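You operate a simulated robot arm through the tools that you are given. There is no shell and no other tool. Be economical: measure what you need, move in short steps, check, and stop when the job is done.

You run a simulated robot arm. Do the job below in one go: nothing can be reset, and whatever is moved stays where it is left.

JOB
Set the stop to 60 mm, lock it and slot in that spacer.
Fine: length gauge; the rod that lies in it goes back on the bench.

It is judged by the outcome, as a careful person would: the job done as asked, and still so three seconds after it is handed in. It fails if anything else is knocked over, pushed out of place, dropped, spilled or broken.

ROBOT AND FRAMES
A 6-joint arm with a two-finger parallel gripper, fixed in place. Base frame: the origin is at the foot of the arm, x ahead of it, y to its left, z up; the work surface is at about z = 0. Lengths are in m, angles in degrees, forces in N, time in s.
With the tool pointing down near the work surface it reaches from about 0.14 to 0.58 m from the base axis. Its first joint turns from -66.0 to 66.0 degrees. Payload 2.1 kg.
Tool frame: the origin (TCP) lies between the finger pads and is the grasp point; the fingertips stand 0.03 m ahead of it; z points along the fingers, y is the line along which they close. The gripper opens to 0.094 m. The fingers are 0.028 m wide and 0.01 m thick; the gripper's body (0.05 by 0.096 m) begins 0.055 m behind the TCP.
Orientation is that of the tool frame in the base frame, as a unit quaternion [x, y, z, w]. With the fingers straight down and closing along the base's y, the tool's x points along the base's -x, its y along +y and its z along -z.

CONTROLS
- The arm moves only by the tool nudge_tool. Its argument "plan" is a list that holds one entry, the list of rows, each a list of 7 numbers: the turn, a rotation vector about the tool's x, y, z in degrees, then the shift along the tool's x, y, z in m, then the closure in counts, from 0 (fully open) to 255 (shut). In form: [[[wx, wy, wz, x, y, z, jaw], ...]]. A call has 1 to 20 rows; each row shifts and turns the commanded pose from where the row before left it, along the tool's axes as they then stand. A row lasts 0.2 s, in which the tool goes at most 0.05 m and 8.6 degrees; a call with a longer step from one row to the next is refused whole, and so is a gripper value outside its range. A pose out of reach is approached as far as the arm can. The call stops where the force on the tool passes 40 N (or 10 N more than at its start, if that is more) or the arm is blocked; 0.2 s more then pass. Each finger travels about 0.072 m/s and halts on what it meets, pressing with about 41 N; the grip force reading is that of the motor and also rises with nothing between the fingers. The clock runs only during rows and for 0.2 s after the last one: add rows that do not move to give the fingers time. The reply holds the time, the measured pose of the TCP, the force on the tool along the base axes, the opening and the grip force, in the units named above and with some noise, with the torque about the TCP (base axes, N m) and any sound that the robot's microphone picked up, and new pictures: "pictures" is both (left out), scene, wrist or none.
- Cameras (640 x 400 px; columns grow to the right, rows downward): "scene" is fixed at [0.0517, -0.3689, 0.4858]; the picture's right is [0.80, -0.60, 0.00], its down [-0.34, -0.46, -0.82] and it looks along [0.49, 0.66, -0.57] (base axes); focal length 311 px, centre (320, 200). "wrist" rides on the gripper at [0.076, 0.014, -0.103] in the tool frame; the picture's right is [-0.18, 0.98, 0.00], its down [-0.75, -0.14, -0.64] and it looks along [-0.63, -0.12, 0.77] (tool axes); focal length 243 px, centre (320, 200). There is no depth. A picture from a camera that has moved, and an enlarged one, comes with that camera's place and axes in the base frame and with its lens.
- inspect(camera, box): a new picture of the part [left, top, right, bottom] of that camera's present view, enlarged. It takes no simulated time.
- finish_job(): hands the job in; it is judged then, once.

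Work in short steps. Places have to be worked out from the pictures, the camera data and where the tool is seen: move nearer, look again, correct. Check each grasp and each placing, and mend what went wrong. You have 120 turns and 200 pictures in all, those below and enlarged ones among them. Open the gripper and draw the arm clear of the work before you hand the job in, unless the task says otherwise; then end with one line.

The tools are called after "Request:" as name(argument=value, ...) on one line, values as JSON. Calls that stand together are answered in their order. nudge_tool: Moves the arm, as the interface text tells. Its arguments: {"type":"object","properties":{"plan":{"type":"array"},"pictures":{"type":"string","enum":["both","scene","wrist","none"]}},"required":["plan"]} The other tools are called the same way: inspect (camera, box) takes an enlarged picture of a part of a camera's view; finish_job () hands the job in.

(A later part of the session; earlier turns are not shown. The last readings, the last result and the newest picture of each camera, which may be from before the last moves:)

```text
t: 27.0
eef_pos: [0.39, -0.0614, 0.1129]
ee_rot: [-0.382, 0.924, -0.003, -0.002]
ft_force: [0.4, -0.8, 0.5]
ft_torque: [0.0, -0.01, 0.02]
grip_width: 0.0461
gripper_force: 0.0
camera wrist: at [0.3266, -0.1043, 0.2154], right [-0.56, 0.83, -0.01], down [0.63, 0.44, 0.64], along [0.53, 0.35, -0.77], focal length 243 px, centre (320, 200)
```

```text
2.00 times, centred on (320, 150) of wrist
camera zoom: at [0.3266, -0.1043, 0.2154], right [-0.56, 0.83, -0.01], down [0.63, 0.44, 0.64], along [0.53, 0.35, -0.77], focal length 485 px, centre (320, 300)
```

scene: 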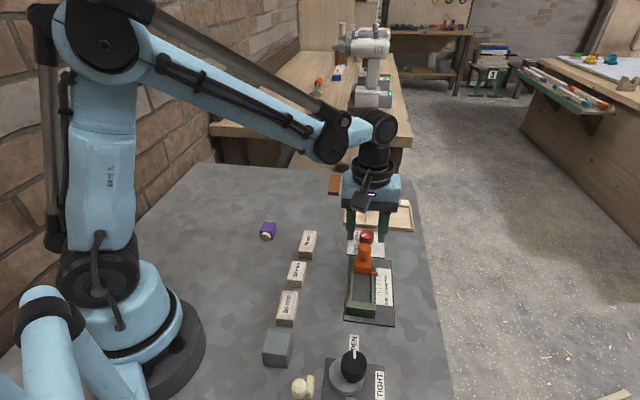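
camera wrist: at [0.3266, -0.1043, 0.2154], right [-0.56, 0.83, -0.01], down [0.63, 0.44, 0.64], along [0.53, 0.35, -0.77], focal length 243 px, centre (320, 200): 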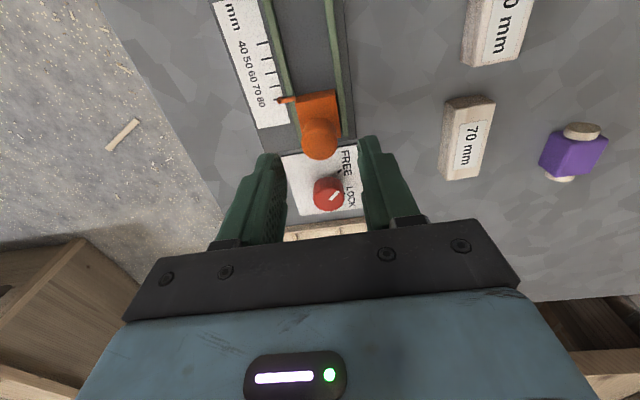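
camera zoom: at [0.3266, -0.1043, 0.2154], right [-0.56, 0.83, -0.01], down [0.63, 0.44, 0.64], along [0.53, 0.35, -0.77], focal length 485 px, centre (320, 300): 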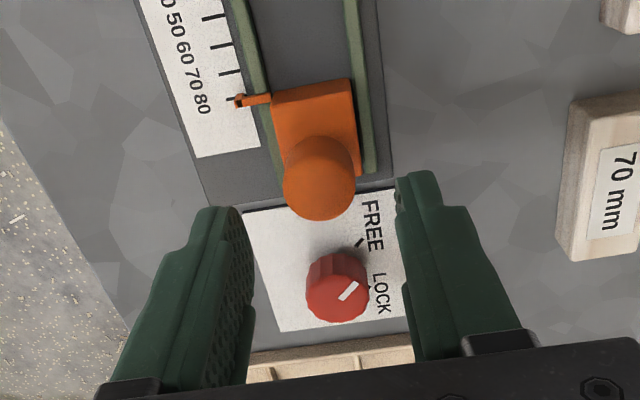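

The knob pointer computes to az ≈175°, which is on FREE, and the post is centred under the tool. I descend to z≈0.072 and close on the post.

Request:
nudge_tool(plan=[[[0, 0, 0, 0, -0.001, 0.025, 130], [0, 0, 0, 0, 0, 0.015, 130], [0, 0, 0, 0, 0, 0, 130], [0, 0, 0, 0, 0, 0, 190], [0, 0, 0, 0, 0, 0, 255], [0, 0, 0, 0, 0, 0, 255]]])

Request:
inspect(camera="scene", box=[330, 210, 410, 330])

Request:
inspect(camera="wrist", box=[220, 50, 420, 250])

```text
t: 28.4
eef_pos: [0.3914, -0.0623, 0.0725]
ee_rot: [-0.382, 0.924, -0.003, -0.003]
ft_force: [-6.2, 6.6, -6.9]
ft_torque: [0.31, 0.41, 0.03]
grip_width: 0.0244
gripper_force: 45.2
camera wrist: at [0.3277, -0.1051, 0.1759], right [-0.56, 0.83, -0.01], down [0.64, 0.44, 0.64], along [0.53, 0.36, -0.77], focal length 243 px, centre (320, 200)
```

scene: 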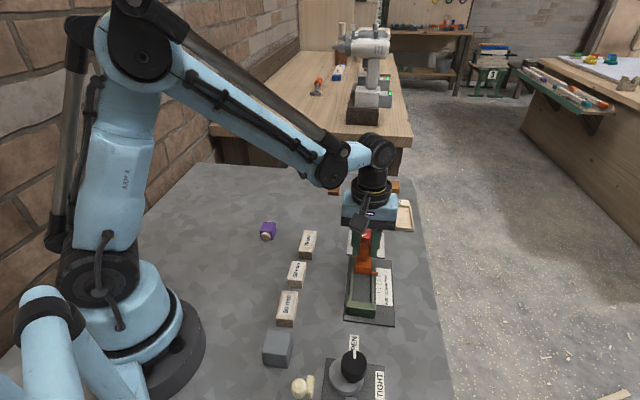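
wrist: 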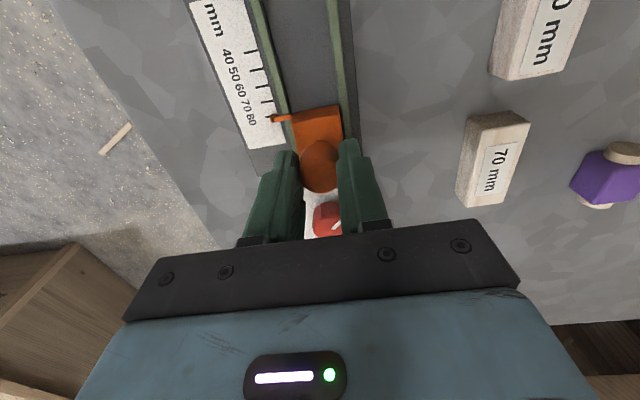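

```text
3.33 times, centred on (370, 270) of scene
camera zoom: at [0.0518, -0.3689, 0.4858], right [0.8, -0.6, 0.0], down [-0.34, -0.46, -0.82], along [0.49, 0.66, -0.57], focal length 1038 px, centre (153, -33)
```

zoom: 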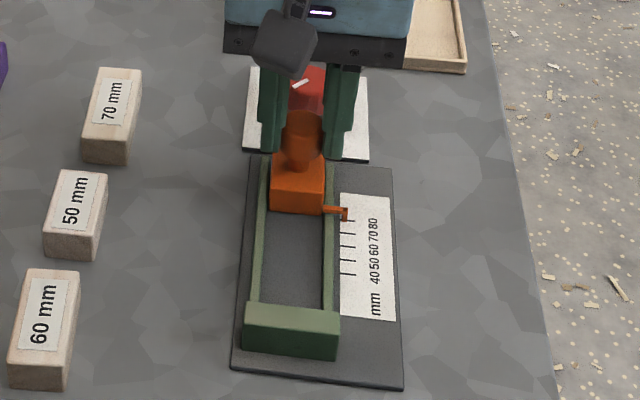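

```text
2.00 times, centred on (320, 150) of wrist
camera zoom: at [0.3277, -0.1051, 0.1759], right [-0.56, 0.83, -0.01], down [0.64, 0.44, 0.64], along [0.53, 0.36, -0.77], focal length 485 px, centre (320, 300)
```

zoom: 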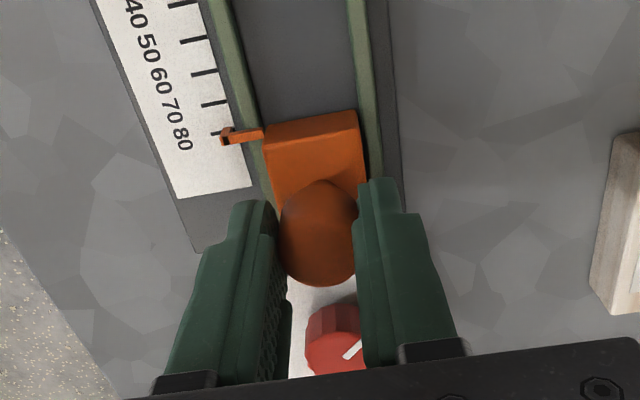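

I've gripped the post at 24 mm; the pointer is at about 80. I slide it 14 mm toward the end bar first.

Request:
nudge_tool(plan=[[[0, 0, 0, 0.003, 0, 0, 255], [0, 0, 0, 0.004, 0, 0, 255], [0, 0, 0, 0.004, 0, 0, 255], [0, 0, 0, 0.003, 0, 0, 255], [0, 0, 0, 0, 0, 0, 255]]], pictures="wrist")

Request:
inspect(camera="wrist", box=[220, 50, 420, 250])

```text
t: 29.6
eef_pos: [0.3809, -0.0721, 0.0736]
ee_rot: [-0.382, 0.924, -0.002, -0.005]
ft_force: [-14.9, 14.9, 3.1]
ft_torque: [0.62, -0.02, 0.28]
grip_width: 0.0245
gripper_force: 44.8
camera wrist: at [0.3178, -0.1152, 0.1759], right [-0.56, 0.83, 0.0], down [0.64, 0.44, 0.64], along [0.53, 0.36, -0.77], focal length 243 px, centre (320, 200)
```

wrist: 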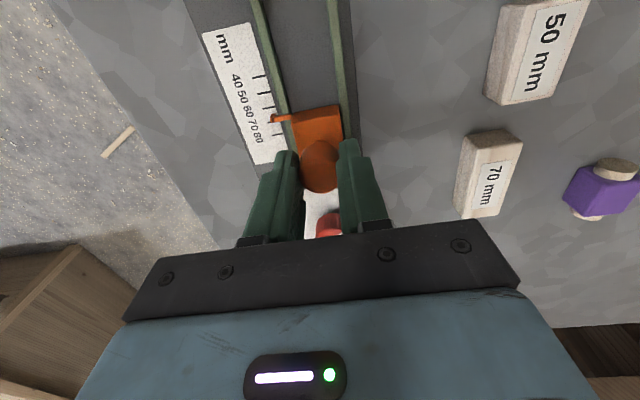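

```text
2.00 times, centred on (320, 150) of wrist
camera zoom: at [0.3178, -0.1152, 0.1759], right [-0.56, 0.83, 0.0], down [0.64, 0.44, 0.64], along [0.53, 0.36, -0.77], focal length 485 px, centre (320, 300)
```

zoom: 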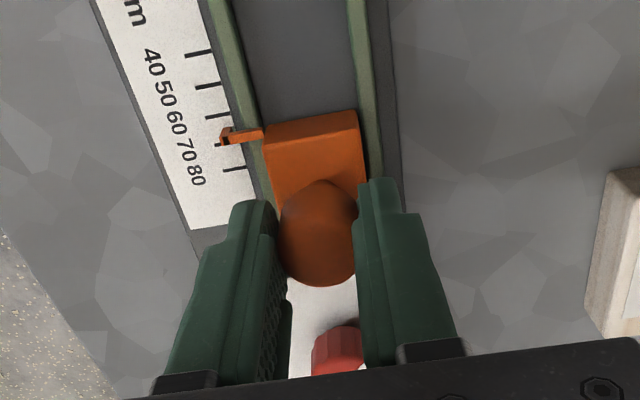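

The slider moves freely. I enlarge the pointer to read the scale precisely.

Request:
inspect(camera="wrist", box=[245, 60, 315, 150])

Request:
inspect(camera="scene", box=[355, 255, 400, 315])

```text
4.44 times, centred on (280, 105) of wrist
camera zoom: at [0.3178, -0.1152, 0.1759], right [-0.56, 0.83, 0.0], down [0.64, 0.44, 0.64], along [0.53, 0.36, -0.77], focal length 1078 px, centre (498, 622)
```

zoom: 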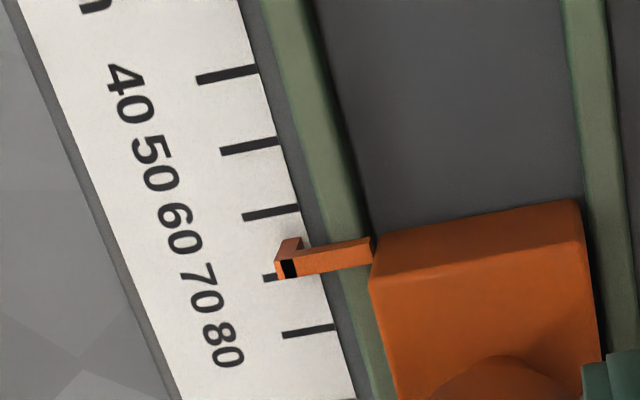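

```text
6.67 times, centred on (378, 285) of scene
camera zoom: at [0.0517, -0.3689, 0.4858], right [0.8, -0.6, 0.0], down [-0.34, -0.46, -0.82], along [0.49, 0.66, -0.57], focal length 2076 px, centre (-63, -367)
```

zoom: 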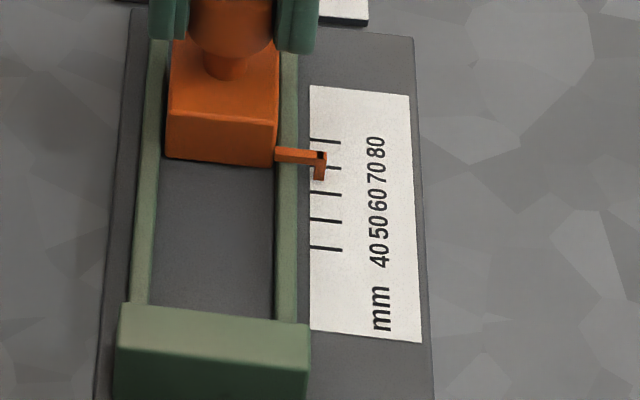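

Both views read about 65.6 mm. I slide another 5.6 mm and relieve the sideways force by 1 mm.

Request:
nudge_tool(plan=[[[0, 0, 0, 0, 0.001, 0, 255], [0, 0, 0, 0.003, 0, 0, 255], [0, 0, 0, 0.0026, 0, 0, 255], [0, 0, 0, 0, 0, 0, 255], [0, 0, 0, 0, 0, 0, 255]]], pictures="none")

Request:
inspect(camera="wrist", box=[245, 60, 315, 150])

Request:
inspect(camera="scene", box=[355, 255, 400, 315])

```text
t: 30.8
eef_pos: [0.3772, -0.0747, 0.0733]
ee_rot: [-0.381, 0.925, -0.005, -0.004]
ft_force: [-4.6, 5.0, 36.2]
ft_torque: [0.41, 0.53, -0.04]
grip_width: 0.0246
gripper_force: 45.4
```

```text
4.44 times, centred on (280, 105) of wrist
camera zoom: at [0.3138, -0.1182, 0.1758], right [-0.56, 0.83, -0.01], down [0.63, 0.44, 0.64], along [0.53, 0.35, -0.77], focal length 1078 px, centre (498, 622)
```

zoom: 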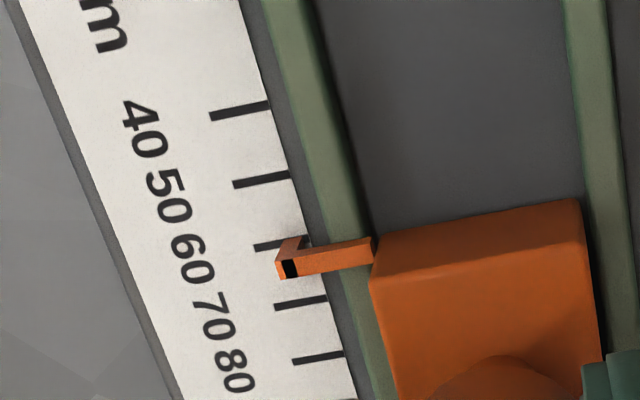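

```text
6.67 times, centred on (378, 285) of scene
camera zoom: at [0.0516, -0.3689, 0.4859], right [0.8, -0.6, 0.0], down [-0.34, -0.46, -0.82], along [0.49, 0.66, -0.57], focal length 2076 px, centre (-63, -367)
```

zoom: 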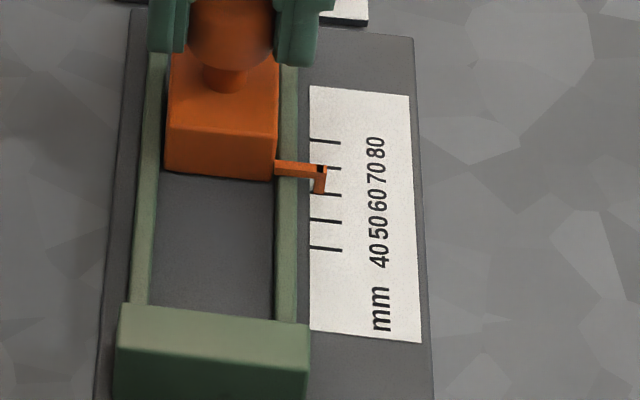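

It reads about 60.6–61, with a 36 N upward force on the tool. I relieve vertically and look again.

Request:
nudge_tool(plan=[[[0, 0, 0, 0, 0, -0.001, 255], [0, 0, 0, 0, 0, 0, 255], [0, 0, 0, 0, 0, 0, 255]]], pictures="none")

Request:
inspect(camera="wrist", box=[265, 90, 305, 130])

Request:
inspect(camera="scene", box=[370, 270, 390, 300])

```text
t: 31.6
eef_pos: [0.3777, -0.0756, 0.0726]
ee_rot: [-0.382, 0.924, -0.004, -0.002]
ft_force: [0.2, -0.7, -37.2]
ft_torque: [0.3, 0.4, 0.1]
grip_width: 0.0248
gripper_force: 44.9
```

```text
10.00 times, centred on (285, 110) of wrist
camera zoom: at [0.3137, -0.1184, 0.176], right [-0.56, 0.83, -0.01], down [0.63, 0.44, 0.64], along [0.53, 0.35, -0.77], focal length 2426 px, centre (670, 1100)
```

zoom: 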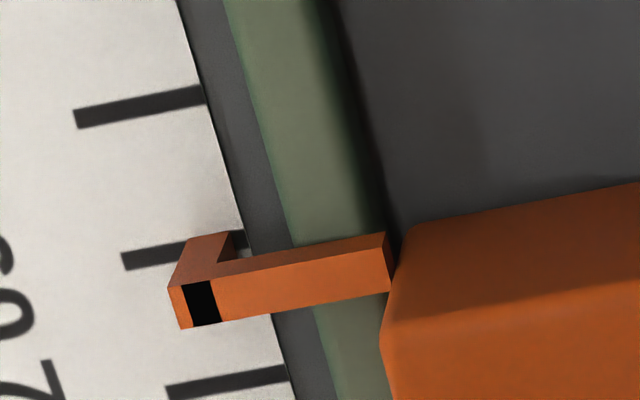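

```text
13.33 times, centred on (380, 285) of scene
camera zoom: at [0.0519, -0.3689, 0.4858], right [0.8, -0.6, 0.0], down [-0.34, -0.46, -0.82], along [0.49, 0.66, -0.57], focal length 4152 px, centre (-480, -933)
```

zoom: 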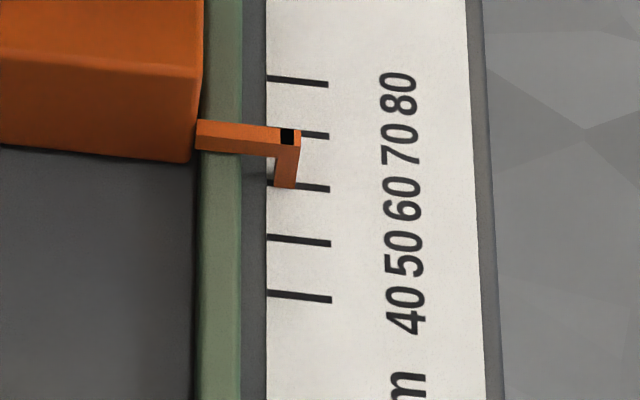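

Measured more carefully, the index centre is at about 60.8. I nudge a further 0.7 mm and re-read.

Request:
nudge_tool(plan=[[[0, 0, 0, 0.0007, 0, 0.0005, 255], [0, 0, 0, 0, 0, 0, 255], [0, 0, 0, 0, 0, 0, 255]]], pictures="none")

Request:
inspect(camera="wrist", box=[265, 90, 305, 130])

Request:
inspect(camera="scene", box=[370, 270, 390, 300])

```text
t: 32.4
eef_pos: [0.3761, -0.0763, 0.0735]
ee_rot: [-0.383, 0.924, -0.005, -0.002]
ft_force: [6.4, -6.8, -34.7]
ft_torque: [0.22, 0.24, 0.05]
grip_width: 0.0245
gripper_force: 44.6
```

```text
10.00 times, centred on (285, 110) of wrist
camera zoom: at [0.3133, -0.1186, 0.1761], right [-0.56, 0.83, -0.01], down [0.63, 0.44, 0.64], along [0.53, 0.35, -0.77], focal length 2426 px, centre (670, 1100)
```

zoom: 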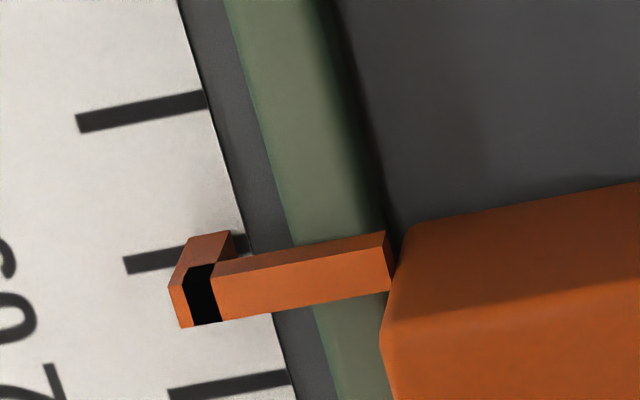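

```text
13.33 times, centred on (380, 285) of scene
camera zoom: at [0.0519, -0.3689, 0.4858], right [0.8, -0.6, 0.0], down [-0.34, -0.46, -0.82], along [0.49, 0.66, -0.57], focal length 4152 px, centre (-480, -933)
```

zoom: 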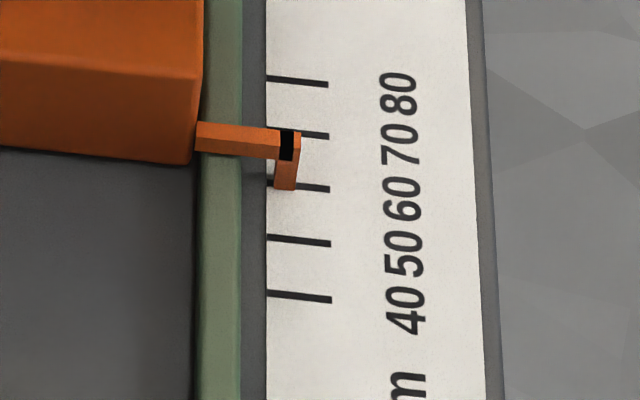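

It now reads about 60.3–60.5. I release the post gently and back up to view the whole gauge and check the gap itself.

Request:
nudge_tool(plan=[[[0, 0, 0, 0, 0, 0.0008, 255], [0, 0, 0, 0, 0, 0, 215], [0, 0, 0, 0, 0, 0, 150], [0, 0, 0, 0, 0, 0, 130], [0, 0, 0, 0, 0, -0.03, 130], [0, 0, 0, 0, 0, -0.04, 130], [0, 0, 0, -0.015, 0, -0.02, 130], [0, 0, 0, 0, 0, 0, 130]]], pictures="wrist")

Request:
inspect(camera="wrist", box=[240, 0, 380, 140])

Request:
inspect(camera="scene", box=[340, 250, 400, 330])

Request:
inspect(camera="scene", box=[370, 270, 390, 300])

```text
t: 34.2
eef_pos: [0.3866, -0.0642, 0.1613]
ee_rot: [-0.381, 0.924, -0.003, -0.002]
ft_force: [0.5, 0.2, -0.4]
ft_torque: [0.0, 0.01, 0.02]
grip_width: 0.0462
gripper_force: 0.0
camera wrist: at [0.323, -0.106, 0.2647], right [-0.56, 0.83, -0.01], down [0.63, 0.44, 0.64], along [0.53, 0.35, -0.77], focal length 243 px, centre (320, 200)
```

wrist: 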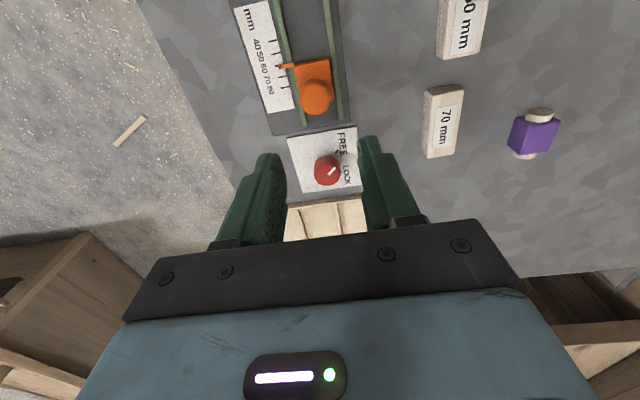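

```text
2.86 times, centred on (310, 70) of wrist
camera zoom: at [0.323, -0.106, 0.2647], right [-0.56, 0.83, -0.01], down [0.63, 0.44, 0.64], along [0.53, 0.35, -0.77], focal length 693 px, centre (349, 571)
```

zoom: 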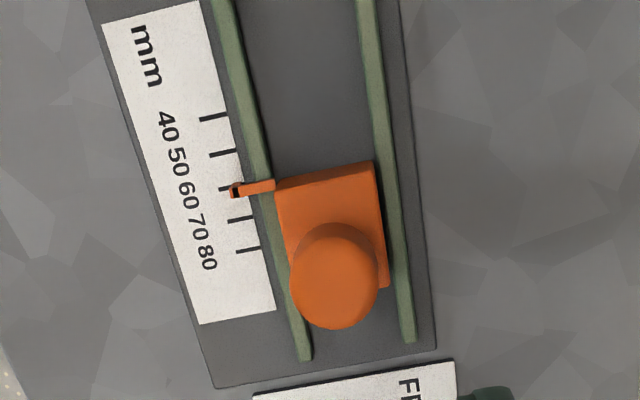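

```text
5.00 times, centred on (370, 290) of scene
camera zoom: at [0.0517, -0.3689, 0.4858], right [0.8, -0.6, 0.0], down [-0.34, -0.46, -0.82], along [0.49, 0.66, -0.57], focal length 1557 px, centre (70, -250)
```

zoom: 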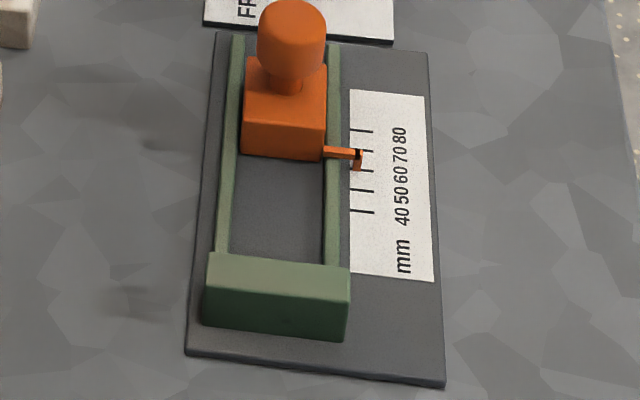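

```text
13.33 times, centred on (380, 285) of scene
camera zoom: at [0.0517, -0.3689, 0.4858], right [0.8, -0.6, 0.0], down [-0.34, -0.46, -0.82], along [0.49, 0.66, -0.57], focal length 4152 px, centre (-480, -933)
```

zoom: 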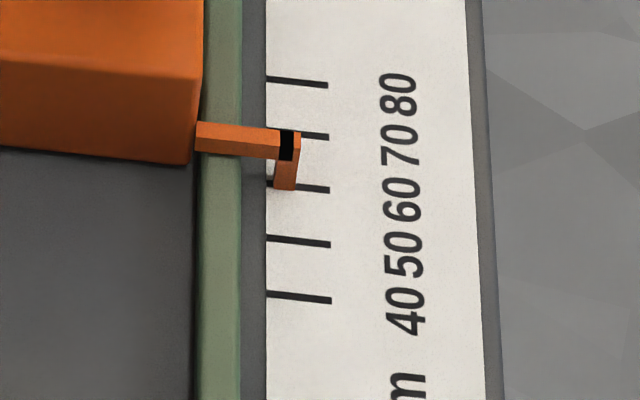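

The reading held after release (about 60.4). To verify the actual gap against the scale, I move back so both the end bar and the slider are in view.

Request:
nudge_tool(plan=[[[0, 0, 0, 0.04, 0, 0, 130], [0, 0, 0, 0, 0, 0, 130]]], pictures="none")

Request:
inspect(camera="wrist", box=[240, 0, 380, 140])

Request:
inspect(camera="wrist", box=[380, 0, 540, 160])

```text
t: 34.8
eef_pos: [0.3582, -0.0918, 0.1626]
ee_rot: [-0.382, 0.924, -0.004, -0.003]
ft_force: [-0.4, 0.2, -0.1]
ft_torque: [0.0, 0.03, -0.02]
grip_width: 0.0463
gripper_force: 0.1
```

```text
2.86 times, centred on (310, 70) of wrist
camera zoom: at [0.2947, -0.1346, 0.265], right [-0.56, 0.83, -0.01], down [0.63, 0.44, 0.64], along [0.53, 0.35, -0.77], focal length 693 px, centre (349, 571)
```

zoom: 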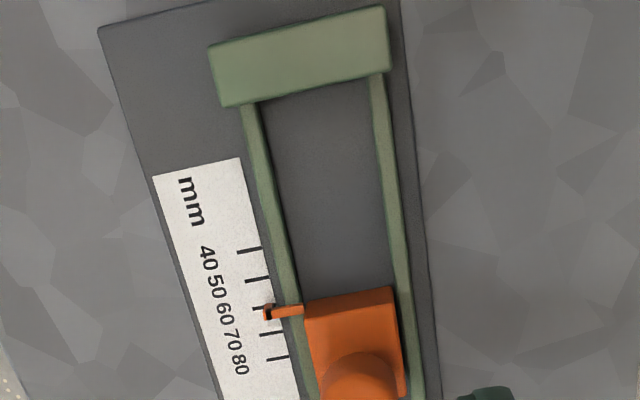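

```text
2.50 times, centred on (460, 80) of wrist
camera zoom: at [0.2947, -0.1346, 0.265], right [-0.56, 0.83, -0.01], down [0.63, 0.44, 0.64], along [0.53, 0.35, -0.77], focal length 606 px, centre (-30, 500)
```

zoom: 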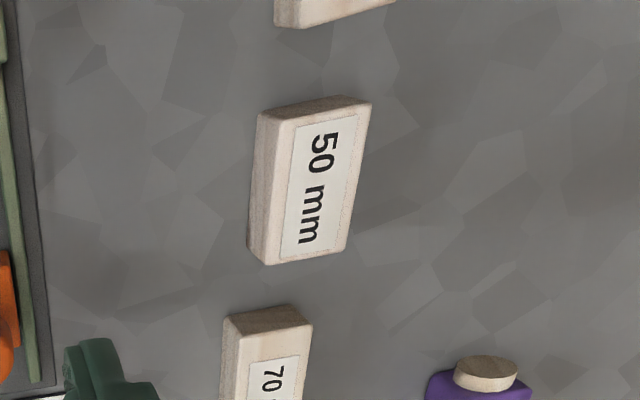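

The slider front face triangulates to about 60 mm from the scale zero, so the setting is good. Now I lock it: back over the knob at (0.4468, −0.012).

Request:
nudge_tool(plan=[[[0, 0, 0, -0.04, -0.002, 0, 130], [0, 0, 0, -0.04, -0.002, 0, 130], [0, 0, 0, -0.039, -0.002, 0.02, 130], [0, 0, 0, 0, 0, 0.03, 130], [0, 0, 0, 0, 0, 0.02, 130], [0, 0, 0, 0, 0, 0, 130]]], pictures="wrist")

Request:
inspect(camera="wrist", box=[240, 90, 400, 250])

```text
t: 36.2
eef_pos: [0.4459, -0.0135, 0.0918]
ee_rot: [-0.382, 0.924, -0.004, -0.003]
ft_force: [-0.5, 0.9, -0.2]
ft_torque: [0.03, 0.05, -0.01]
grip_width: 0.0459
gripper_force: 0.0
camera wrist: at [0.3831, -0.0569, 0.1956], right [-0.56, 0.83, -0.01], down [0.63, 0.44, 0.64], along [0.53, 0.35, -0.77], focal length 243 px, centre (320, 200)
```

wrist: 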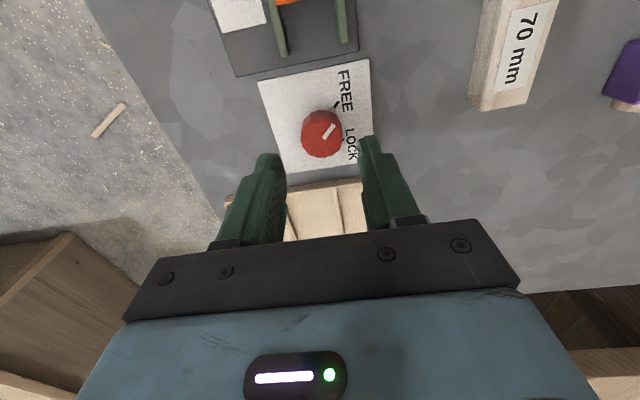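

```text
2.50 times, centred on (320, 170) of wrist
camera zoom: at [0.3831, -0.0569, 0.1956], right [-0.56, 0.83, -0.01], down [0.63, 0.44, 0.64], along [0.53, 0.35, -0.77], focal length 606 px, centre (320, 275)
```

zoom: 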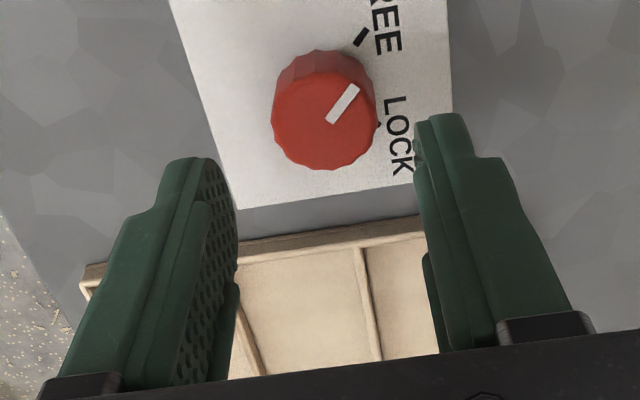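

The knob is centred laterally. I descend to z≈0.047 and close.

Request:
nudge_tool(plan=[[[0, 0, 0, -0.0012, 0, 0.03, 130], [0, 0, 0, 0, 0, 0.015, 130], [0, 0, 0, 0, 0, 0, 130], [0, 0, 0, 0, 0, 0, 180], [0, 0, 0, 0, 0, 0, 255], [0, 0, 0, 0, 0, 0, 255]]], pictures="wrist")

```text
t: 37.6
eef_pos: [0.4484, -0.0107, 0.0472]
ee_rot: [-0.382, 0.924, -0.001, -0.004]
ft_force: [-21.0, 19.5, -10.5]
ft_torque: [0.06, -0.02, -0.02]
grip_width: 0.0314
gripper_force: 45.1
camera wrist: at [0.386, -0.0546, 0.1503], right [-0.57, 0.82, 0.0], down [0.64, 0.44, 0.64], along [0.52, 0.36, -0.77], focal length 243 px, centre (320, 200)
```

wrist: 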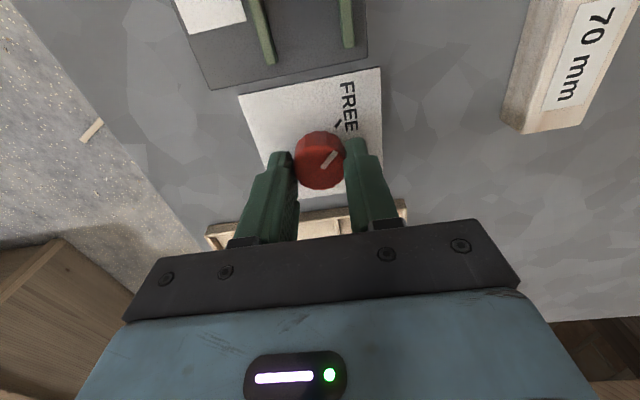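

There is a 29 N side force toward +c, so I shift 1.5 mm that way to relieve it and start turning clockwise.

Request:
nudge_tool(plan=[[[0, 0, 0, 0, 0.0015, 0, 255], [0, 0, 0, 0, 0, 0, 255], [0, 0, 6, 0, 0, 0, 255], [0, 0, 6, 0, 0, 0, 255], [0, 0, 6, 0, 0, 0, 255], [0, 0, 6, 0, 0, 0, 255], [0, 0, 0, 0, 0, 0, 255]]], pictures="wrist")

```text
t: 39.2
eef_pos: [0.4485, -0.011, 0.047]
ee_rot: [-0.18, 0.984, -0.005, 0.001]
ft_force: [17.9, 12.0, 2.4]
ft_torque: [0.62, 0.07, -0.03]
grip_width: 0.0315
gripper_force: 45.0
camera wrist: at [0.3727, -0.0247, 0.1498], right [-0.18, 0.98, -0.01], down [0.75, 0.14, 0.64], along [0.63, 0.11, -0.77], focal length 243 px, centre (320, 200)
```

wrist: 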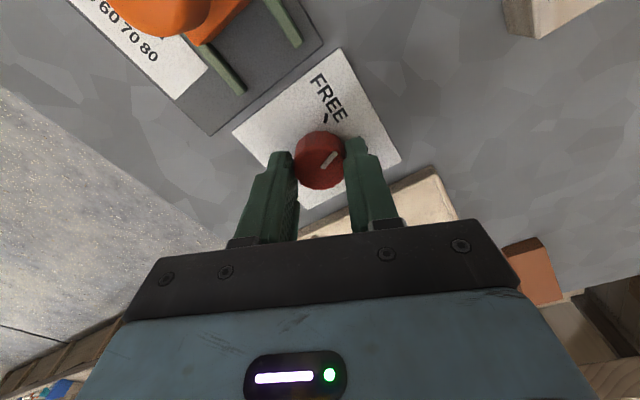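

It is turning. I relieve the side force and continue.

Request:
nudge_tool(plan=[[[0, 0, 0, -0.001, 0.0003, 0, 255], [0, 0, 6, 0, 0, 0, 255], [0, 0, 6, 0, 0, 0, 255], [0, 0, 6, 0, 0, 0, 255], [0, 0, 6, 0, 0, 0, 255], [0, 0, 6, 0, 0, 0, 255], [0, 0, 0, 0, 0, 0, 255]]], pictures="none")

```text
t: 40.8
eef_pos: [0.4486, -0.012, 0.0475]
ee_rot: [0.081, 0.997, -0.004, 0.001]
ft_force: [18.9, -8.1, 22.0]
ft_torque: [0.39, 0.15, 0.02]
grip_width: 0.032
gripper_force: 45.1
```

54° done. I relieve slightly and finish the remaining 36°.

Request:
nudge_tool(plan=[[[0, 0, 0, -0.001, 0, -0.0005, 255], [0, 0, 6, 0, 0, 0, 255], [0, 0, 6, 0, 0, 0, 255], [0, 0, 6, 0, 0, 0, 255], [0, 0, 6, 0, 0, 0, 255], [0, 0, 6, 0, 0, 0, 255], [0, 0, 6, 0, 0, 0, 255], [0, 0, 0, 0, 0, 0, 255]]], pictures="wrist")

Request:
inspect(camera="wrist", box=[240, 90, 400, 250])

```text
t: 42.6
eef_pos: [0.4481, -0.0127, 0.0472]
ee_rot: [0.384, 0.923, -0.007, 0.001]
ft_force: [-8.9, -21.4, -10.3]
ft_torque: [0.06, -0.11, 0.38]
grip_width: 0.0315
gripper_force: 44.8
camera wrist: at [0.4054, 0.0534, 0.149], right [0.83, 0.56, -0.01], down [0.43, -0.63, 0.65], along [0.36, -0.54, -0.76], focal length 243 px, centre (320, 200)
```

wrist: 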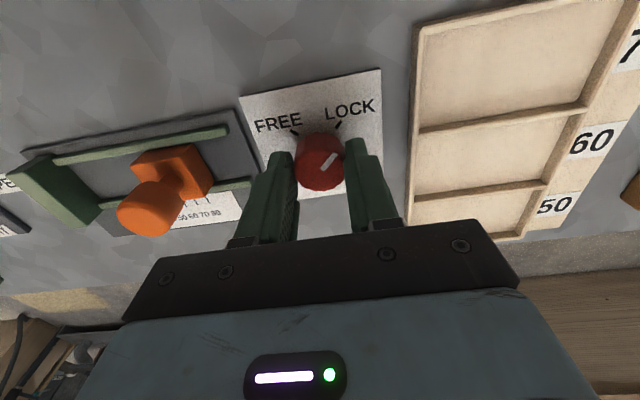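

```text
2.50 times, centred on (320, 170) of wrist
camera zoom: at [0.4054, 0.0534, 0.149], right [0.83, 0.56, -0.01], down [0.43, -0.63, 0.65], along [0.36, -0.54, -0.76], focal length 606 px, centre (320, 275)
```

zoom: 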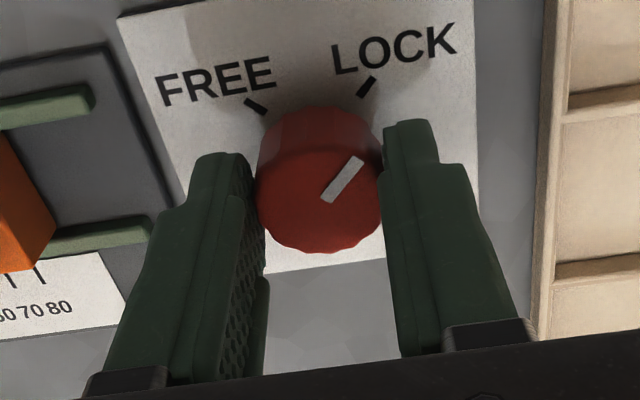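

The pointer is back on LOCK as it was at the start, and the 0.38 N·m torque shows it is at its stop. I release, rise, and check the gauge reading.

Request:
nudge_tool(plan=[[[0, 0, 0, 0, 0, 0, 200], [0, 0, 0, 0, 0, 0, 140], [0, 0, 0, 0, 0, 0, 140], [0, 0, 0, 0, 0, -0.04, 140], [0, 0, 0, 0, 0, -0.045, 140], [0, 0, 0, 0, 0, -0.03, 140], [0, 0, 0, 0, 0, 0, 140]]], pictures="wrist")

Request:
inspect(camera="scene", box=[340, 220, 410, 320])

Request:
inspect(camera="scene", box=[370, 270, 390, 300])

Request:
inspect(camera="wrist", box=[260, 20, 400, 160])

```text
t: 44.2
eef_pos: [0.4481, -0.009, 0.1636]
ee_rot: [0.384, 0.923, -0.004, 0.0]
ft_force: [0.3, 1.8, -0.1]
ft_torque: [-0.01, -0.01, 0.01]
grip_width: 0.0425
gripper_force: 0.1
camera wrist: at [0.4063, 0.0559, 0.2651], right [0.83, 0.56, -0.01], down [0.43, -0.63, 0.65], along [0.36, -0.54, -0.76], focal length 243 px, centre (320, 200)
```

wrist: 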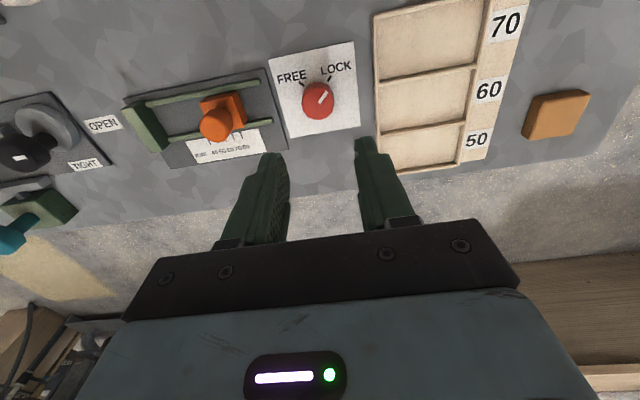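

```text
4.00 times, centred on (375, 270) of scene
camera zoom: at [0.0517, -0.3689, 0.4858], right [0.8, -0.6, 0.0], down [-0.34, -0.46, -0.82], along [0.49, 0.66, -0.57], focal length 1246 px, centre (100, -80)
```

zoom: 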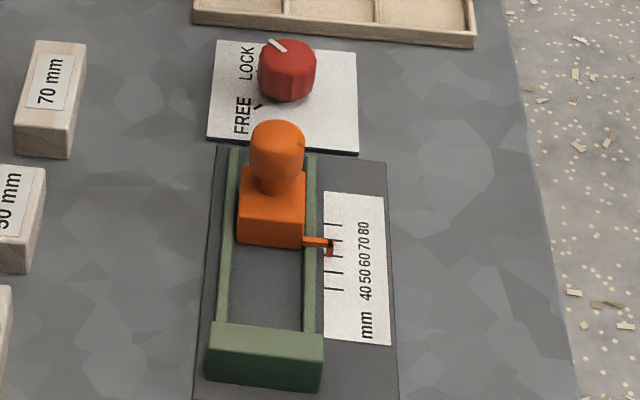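

```text
13.33 times, centred on (380, 285) of scene
camera zoom: at [0.0517, -0.3689, 0.4858], right [0.8, -0.6, 0.0], down [-0.34, -0.46, -0.82], along [0.49, 0.66, -0.57], focal length 4152 px, centre (-480, -933)
```

zoom: 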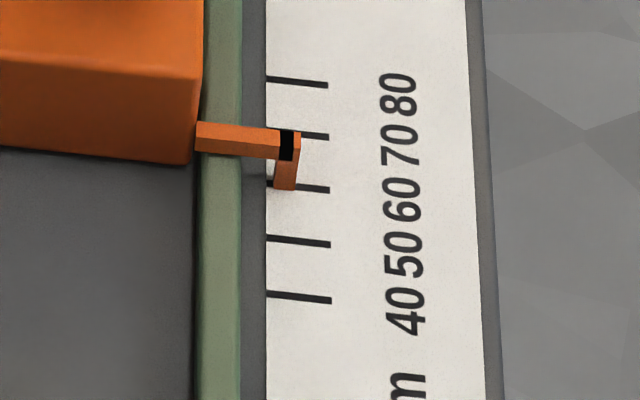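

```text
2.86 times, centred on (330, 90) of wrist
camera zoom: at [0.4063, 0.0559, 0.2651], right [0.83, 0.56, -0.01], down [0.43, -0.63, 0.65], along [0.36, -0.54, -0.76], focal length 693 px, centre (291, 514)
```

zoom: 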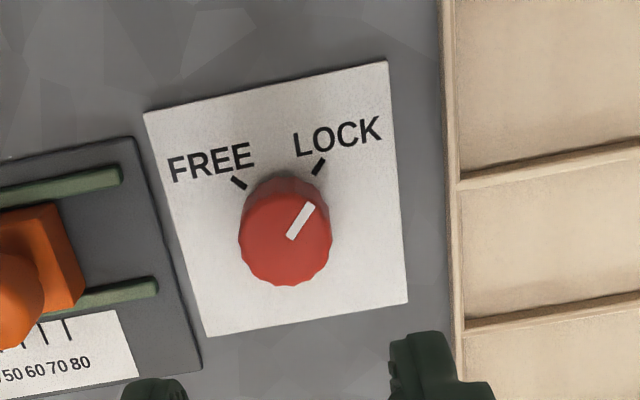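

The knob is on LOCK and the slider hasn't moved. This sideways view is ideal for reading gap and pointer without parallax, so I slide along to face the gauge.

Request:
nudge_tool(plan=[[[0, 0, 0, 0, -0.04, 0, 140], [0, 0, 0, 0, -0.04, 0, 140], [0, 0, 0, 0, -0.04, 0, 140], [0, 0, 0, 0, 0, 0, 140]]], pictures="none")

Request:
inspect(camera="wrist", box=[220, 20, 400, 200])

Request:
inspect(camera="wrist", box=[300, 80, 370, 150])

```text
t: 45.2
eef_pos: [0.3622, -0.0931, 0.1647]
ee_rot: [0.383, 0.924, -0.004, 0.001]
ft_force: [-0.1, -0.5, -0.6]
ft_torque: [-0.02, 0.01, 0.02]
grip_width: 0.0426
gripper_force: 0.0
```

```text
2.22 times, centred on (310, 110) of wrist
camera zoom: at [0.3203, -0.0277, 0.2662], right [0.83, 0.56, -0.01], down [0.43, -0.63, 0.65], along [0.36, -0.54, -0.76], focal length 539 px, centre (342, 400)
```

zoom: 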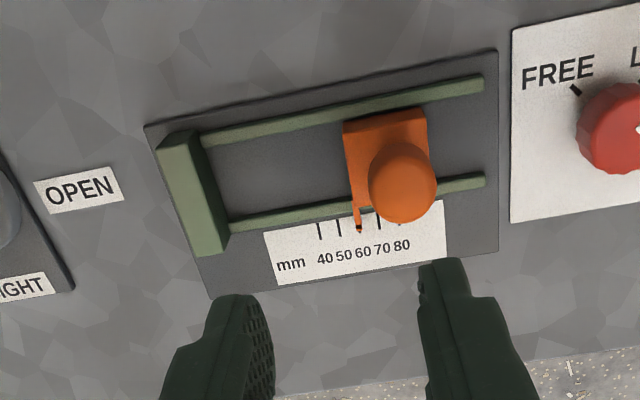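

```text
5.71 times, centred on (335, 115) of wrist
camera zoom: at [0.3203, -0.0277, 0.2662], right [0.83, 0.56, -0.01], down [0.43, -0.63, 0.65], along [0.36, -0.54, -0.76], focal length 1386 px, centre (234, 686)
```

zoom: 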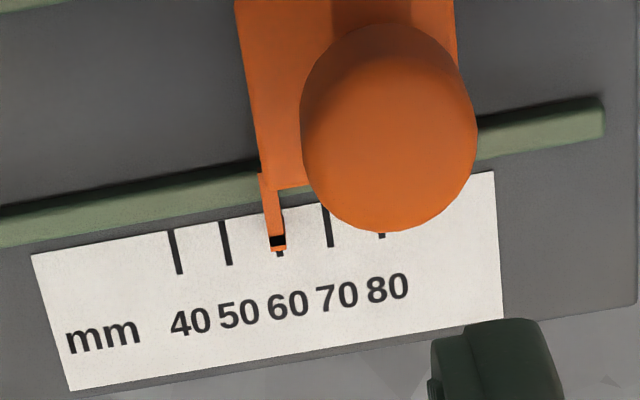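

The view is now unambiguous: the pointer sits exactly on the 60 tick, locked. Next I turn back to 45° yaw and go over the 60 mm spacer at about (0.204, −0.070).

Request:
nudge_tool(plan=[[[0, 0, -8.2, 0, 0, 0, 140], [0, 0, -8.2, 0, 0, 0, 140], [0, 0, -8.2, 0, 0, 0, 140], [0, 0, -8.2, 0, 0, 0, 140], [0, 0, -8.2, 0, 0, 0, 140], [0, 0, -8.2, 0, 0, 0, 140], [0, 0, -8.2, 0, 0, 0, 140], [0, 0, -8.2, 0, 0, 0, 140], [0, 0, -8.2, 0, 0, 0, 140], [0, 0, -8.2, 0, 0, 0, 140], [0, 0, -8, 0, 0, 0, 140], [0, 0, 0, 0.024, 0.032, 0, 140], [0, 0, 0, 0.024, 0.032, 0, 140], [0, 0, 0, 0.024, 0.032, 0, 140], [0, 0, 0, 0.024, 0.032, 0, 140], [0, 0, 0, 0, 0, 0, 140]]])

Request:
inspect(camera="wrist", box=[220, 20, 420, 220])

Request:
inspect(camera="scene", box=[260, 220, 340, 340])

```text
t: 48.6
eef_pos: [0.2016, -0.0716, 0.1646]
ee_rot: [-0.382, 0.924, -0.004, -0.002]
ft_force: [-0.1, -0.2, -1.1]
ft_torque: [-0.01, 0.01, 0.0]
grip_width: 0.0425
gripper_force: 0.1
camera wrist: at [0.1396, -0.1145, 0.2672], right [-0.56, 0.83, -0.01], down [0.63, 0.44, 0.64], along [0.53, 0.35, -0.77], focal length 243 px, centre (320, 200)
```

scene: 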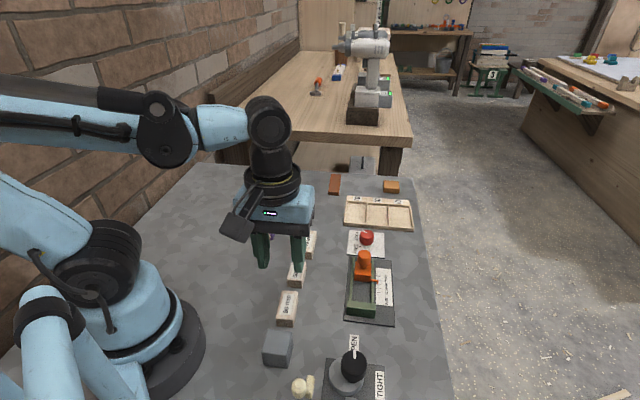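
wrist: 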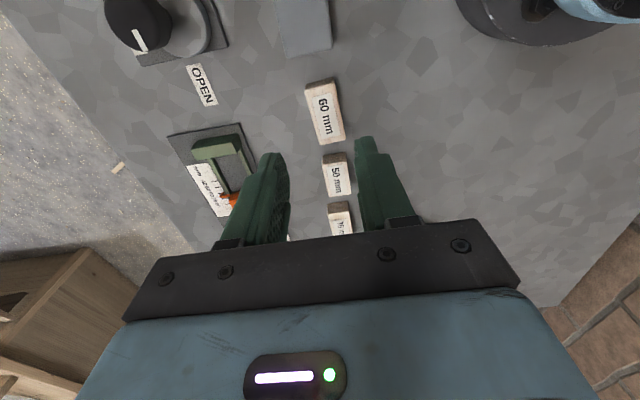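

```text
2.00 times, centred on (320, 120) of wrist
camera zoom: at [0.1396, -0.1145, 0.2672], right [-0.56, 0.83, -0.01], down [0.63, 0.44, 0.64], along [0.53, 0.35, -0.77], focal length 485 px, centre (320, 360)
```

zoom: 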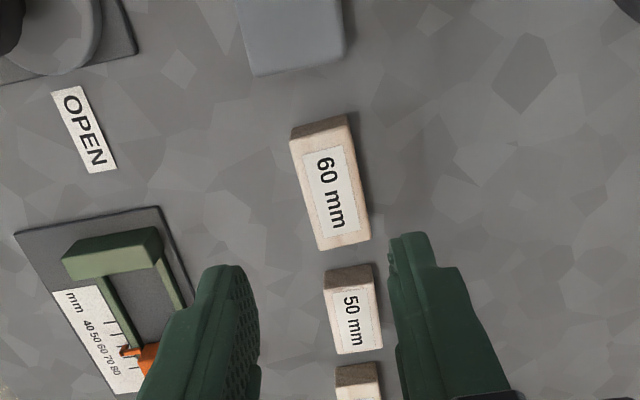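

```text
3.33 times, centred on (300, 280) of scene
camera zoom: at [0.0517, -0.3689, 0.4858], right [0.8, -0.6, 0.0], down [-0.34, -0.46, -0.82], along [0.49, 0.66, -0.57], focal length 1038 px, centre (387, -67)
```

zoom: 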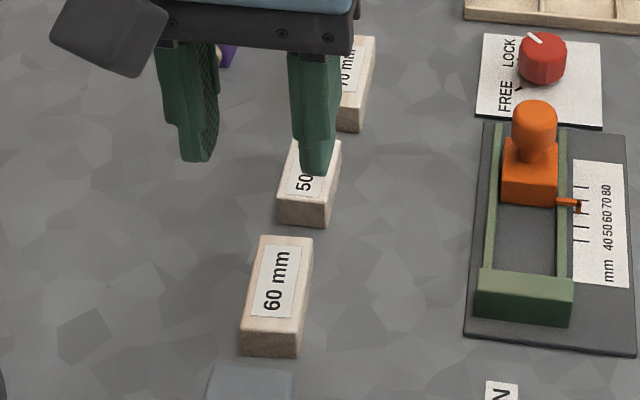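

The spacer centre triangulates to (0.211, −0.060) with its top at z≈0.024 and yaw about 46°. I centre above it and come down partway.

Request:
nudge_tool(plan=[[[0, 0, -0.5, -0.0146, 0.0017, 0.03, 130], [0, 0, 0, 0, 0, 0.04, 130], [0, 0, 0, 0, 0, 0.015, 130], [0, 0, 0, 0, 0, 0, 130]]], pictures="wrist")

Request:
inspect(camera="wrist", box=[220, 60, 420, 260])

Request:
inspect(camera="scene", box=[250, 250, 330, 350])

```text
t: 49.6
eef_pos: [0.2114, -0.0613, 0.0783]
ee_rot: [-0.385, 0.923, -0.004, -0.002]
ft_force: [-0.3, 0.0, 0.2]
ft_torque: [-0.04, 0.01, 0.01]
grip_width: 0.046
gripper_force: 0.1
camera wrist: at [0.1497, -0.1052, 0.1807], right [-0.57, 0.82, -0.01], down [0.63, 0.44, 0.64], along [0.53, 0.36, -0.77], focal length 243 px, centre (320, 200)
```

wrist: 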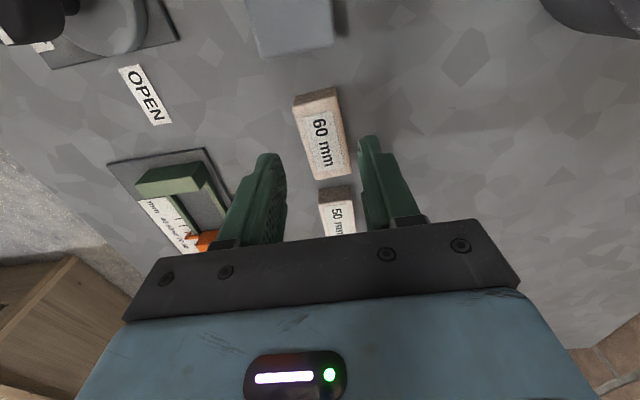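

```text
2.00 times, centred on (320, 160) of wrist
camera zoom: at [0.1497, -0.1052, 0.1807], right [-0.57, 0.82, -0.01], down [0.63, 0.44, 0.64], along [0.53, 0.36, -0.77], focal length 485 px, centre (320, 280)
```

zoom: 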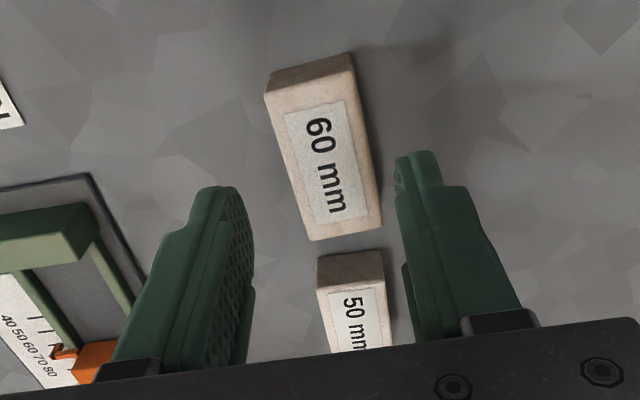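

```text
4.00 times, centred on (290, 300) of scene
camera zoom: at [0.0517, -0.3689, 0.4858], right [0.8, -0.6, 0.0], down [-0.34, -0.46, -0.82], along [0.49, 0.66, -0.57], focal length 1246 px, centre (440, -200)
```

zoom: 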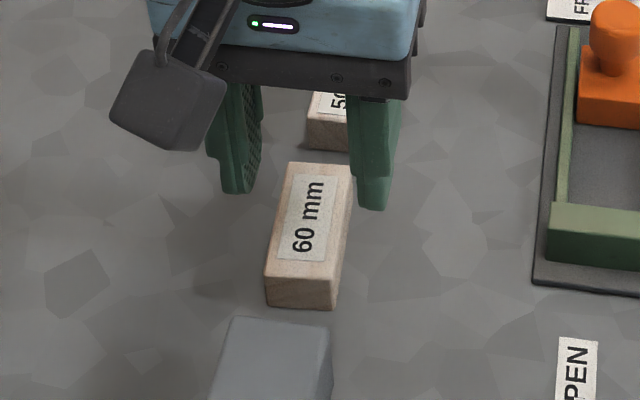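

It is centred. I descend to z≈0.047 (gripping only the top 7 mm so the fingers clear the rails later) and close.

Request:
nudge_tool(plan=[[[0, 0, 0, 0, 0, 0.016, 130], [0, 0, 0, 0.0005, 0, 0.015, 130], [0, 0, 0, 0, 0, 0, 130], [0, 0, 0, 0, 0, 0, 180], [0, 0, 0, 0, 0, 0, 230], [0, 0, 0, 0, 0, 0, 255], [0, 0, 0, 0, 0, 0, 255]]], pictures="wrist")

Request:
inspect(camera="scene", box=[250, 250, 330, 350])

```text
t: 51.2
eef_pos: [0.2123, -0.0613, 0.047]
ee_rot: [-0.386, 0.922, -0.003, -0.002]
ft_force: [-0.1, -0.5, 0.8]
ft_torque: [-0.01, -0.03, 0.0]
grip_width: 0.0284
gripper_force: 41.0
camera wrist: at [0.1509, -0.1047, 0.1506], right [-0.57, 0.82, -0.01], down [0.63, 0.44, 0.64], along [0.53, 0.36, -0.77], focal length 243 px, centre (320, 200)
```

wrist: 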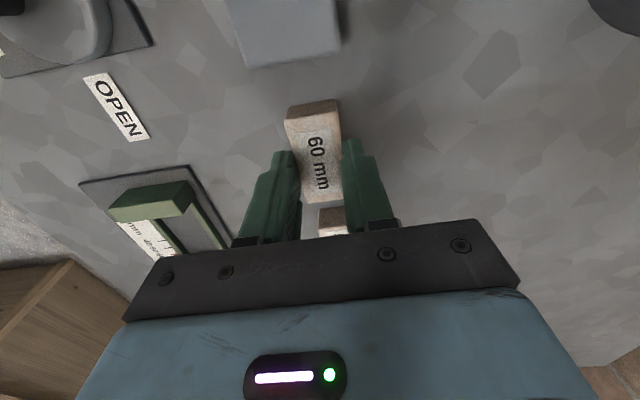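

```text
4.00 times, centred on (290, 300) of scene
camera zoom: at [0.0517, -0.3689, 0.4858], right [0.8, -0.6, 0.0], down [-0.34, -0.46, -0.82], along [0.49, 0.66, -0.57], focal length 1246 px, centre (440, -200)
```

zoom: 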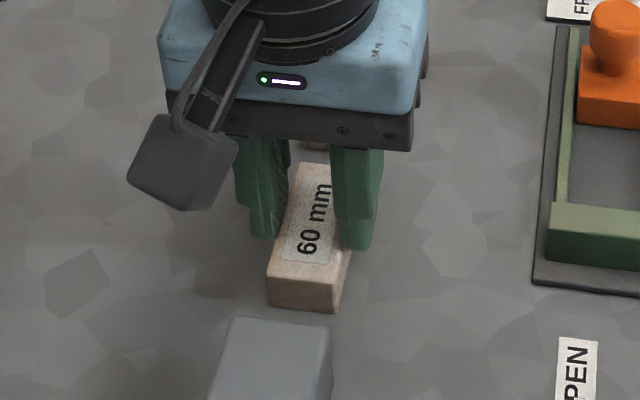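

I've gripped it at 28.4 mm. I lift and check the hold.

Request:
nudge_tool(plan=[[[0, 0, 0, 0, 0, -0.01, 255], [0, 0, 0, 0, 0, -0.035, 255], [0, 0, 0, 0, 0, -0.045, 255], [0, 0, 0, 0, 0, -0.01, 255], [0, 0, 0, 0, 0, 0, 255]]], pictures="scene")

Request:
inspect(camera="wrist", box=[240, 80, 400, 240])

```text
t: 52.4
eef_pos: [0.215, -0.0605, 0.1477]
ee_rot: [-0.385, 0.923, -0.004, -0.003]
ft_force: [-0.7, -0.5, -0.8]
ft_torque: [0.01, -0.01, 0.07]
grip_width: 0.0281
gripper_force: 41.3
```

scene: 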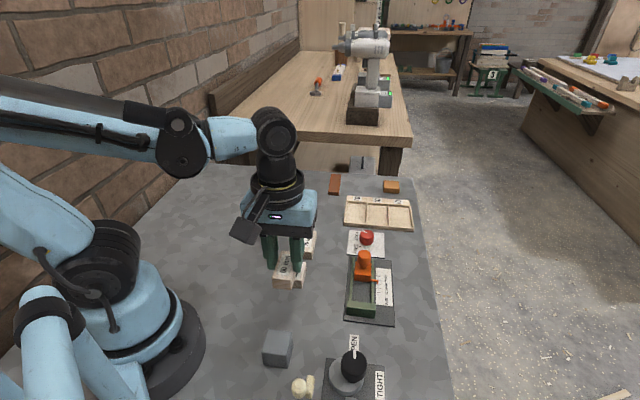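

```text
2.50 times, centred on (320, 160) of wrist
camera zoom: at [0.1514, -0.105, 0.2504], right [-0.57, 0.82, -0.01], down [0.63, 0.44, 0.64], along [0.53, 0.36, -0.77], focal length 606 px, centre (320, 300)
```

zoom: 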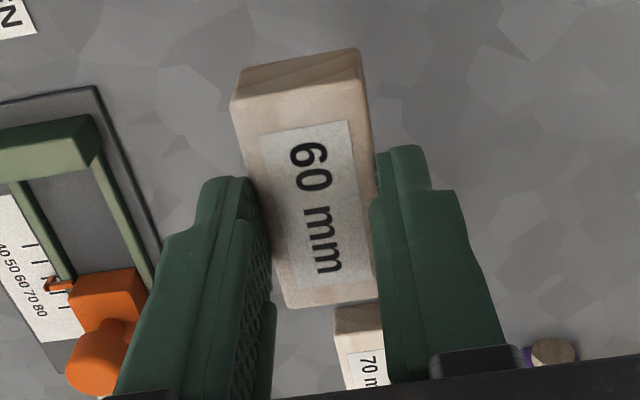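

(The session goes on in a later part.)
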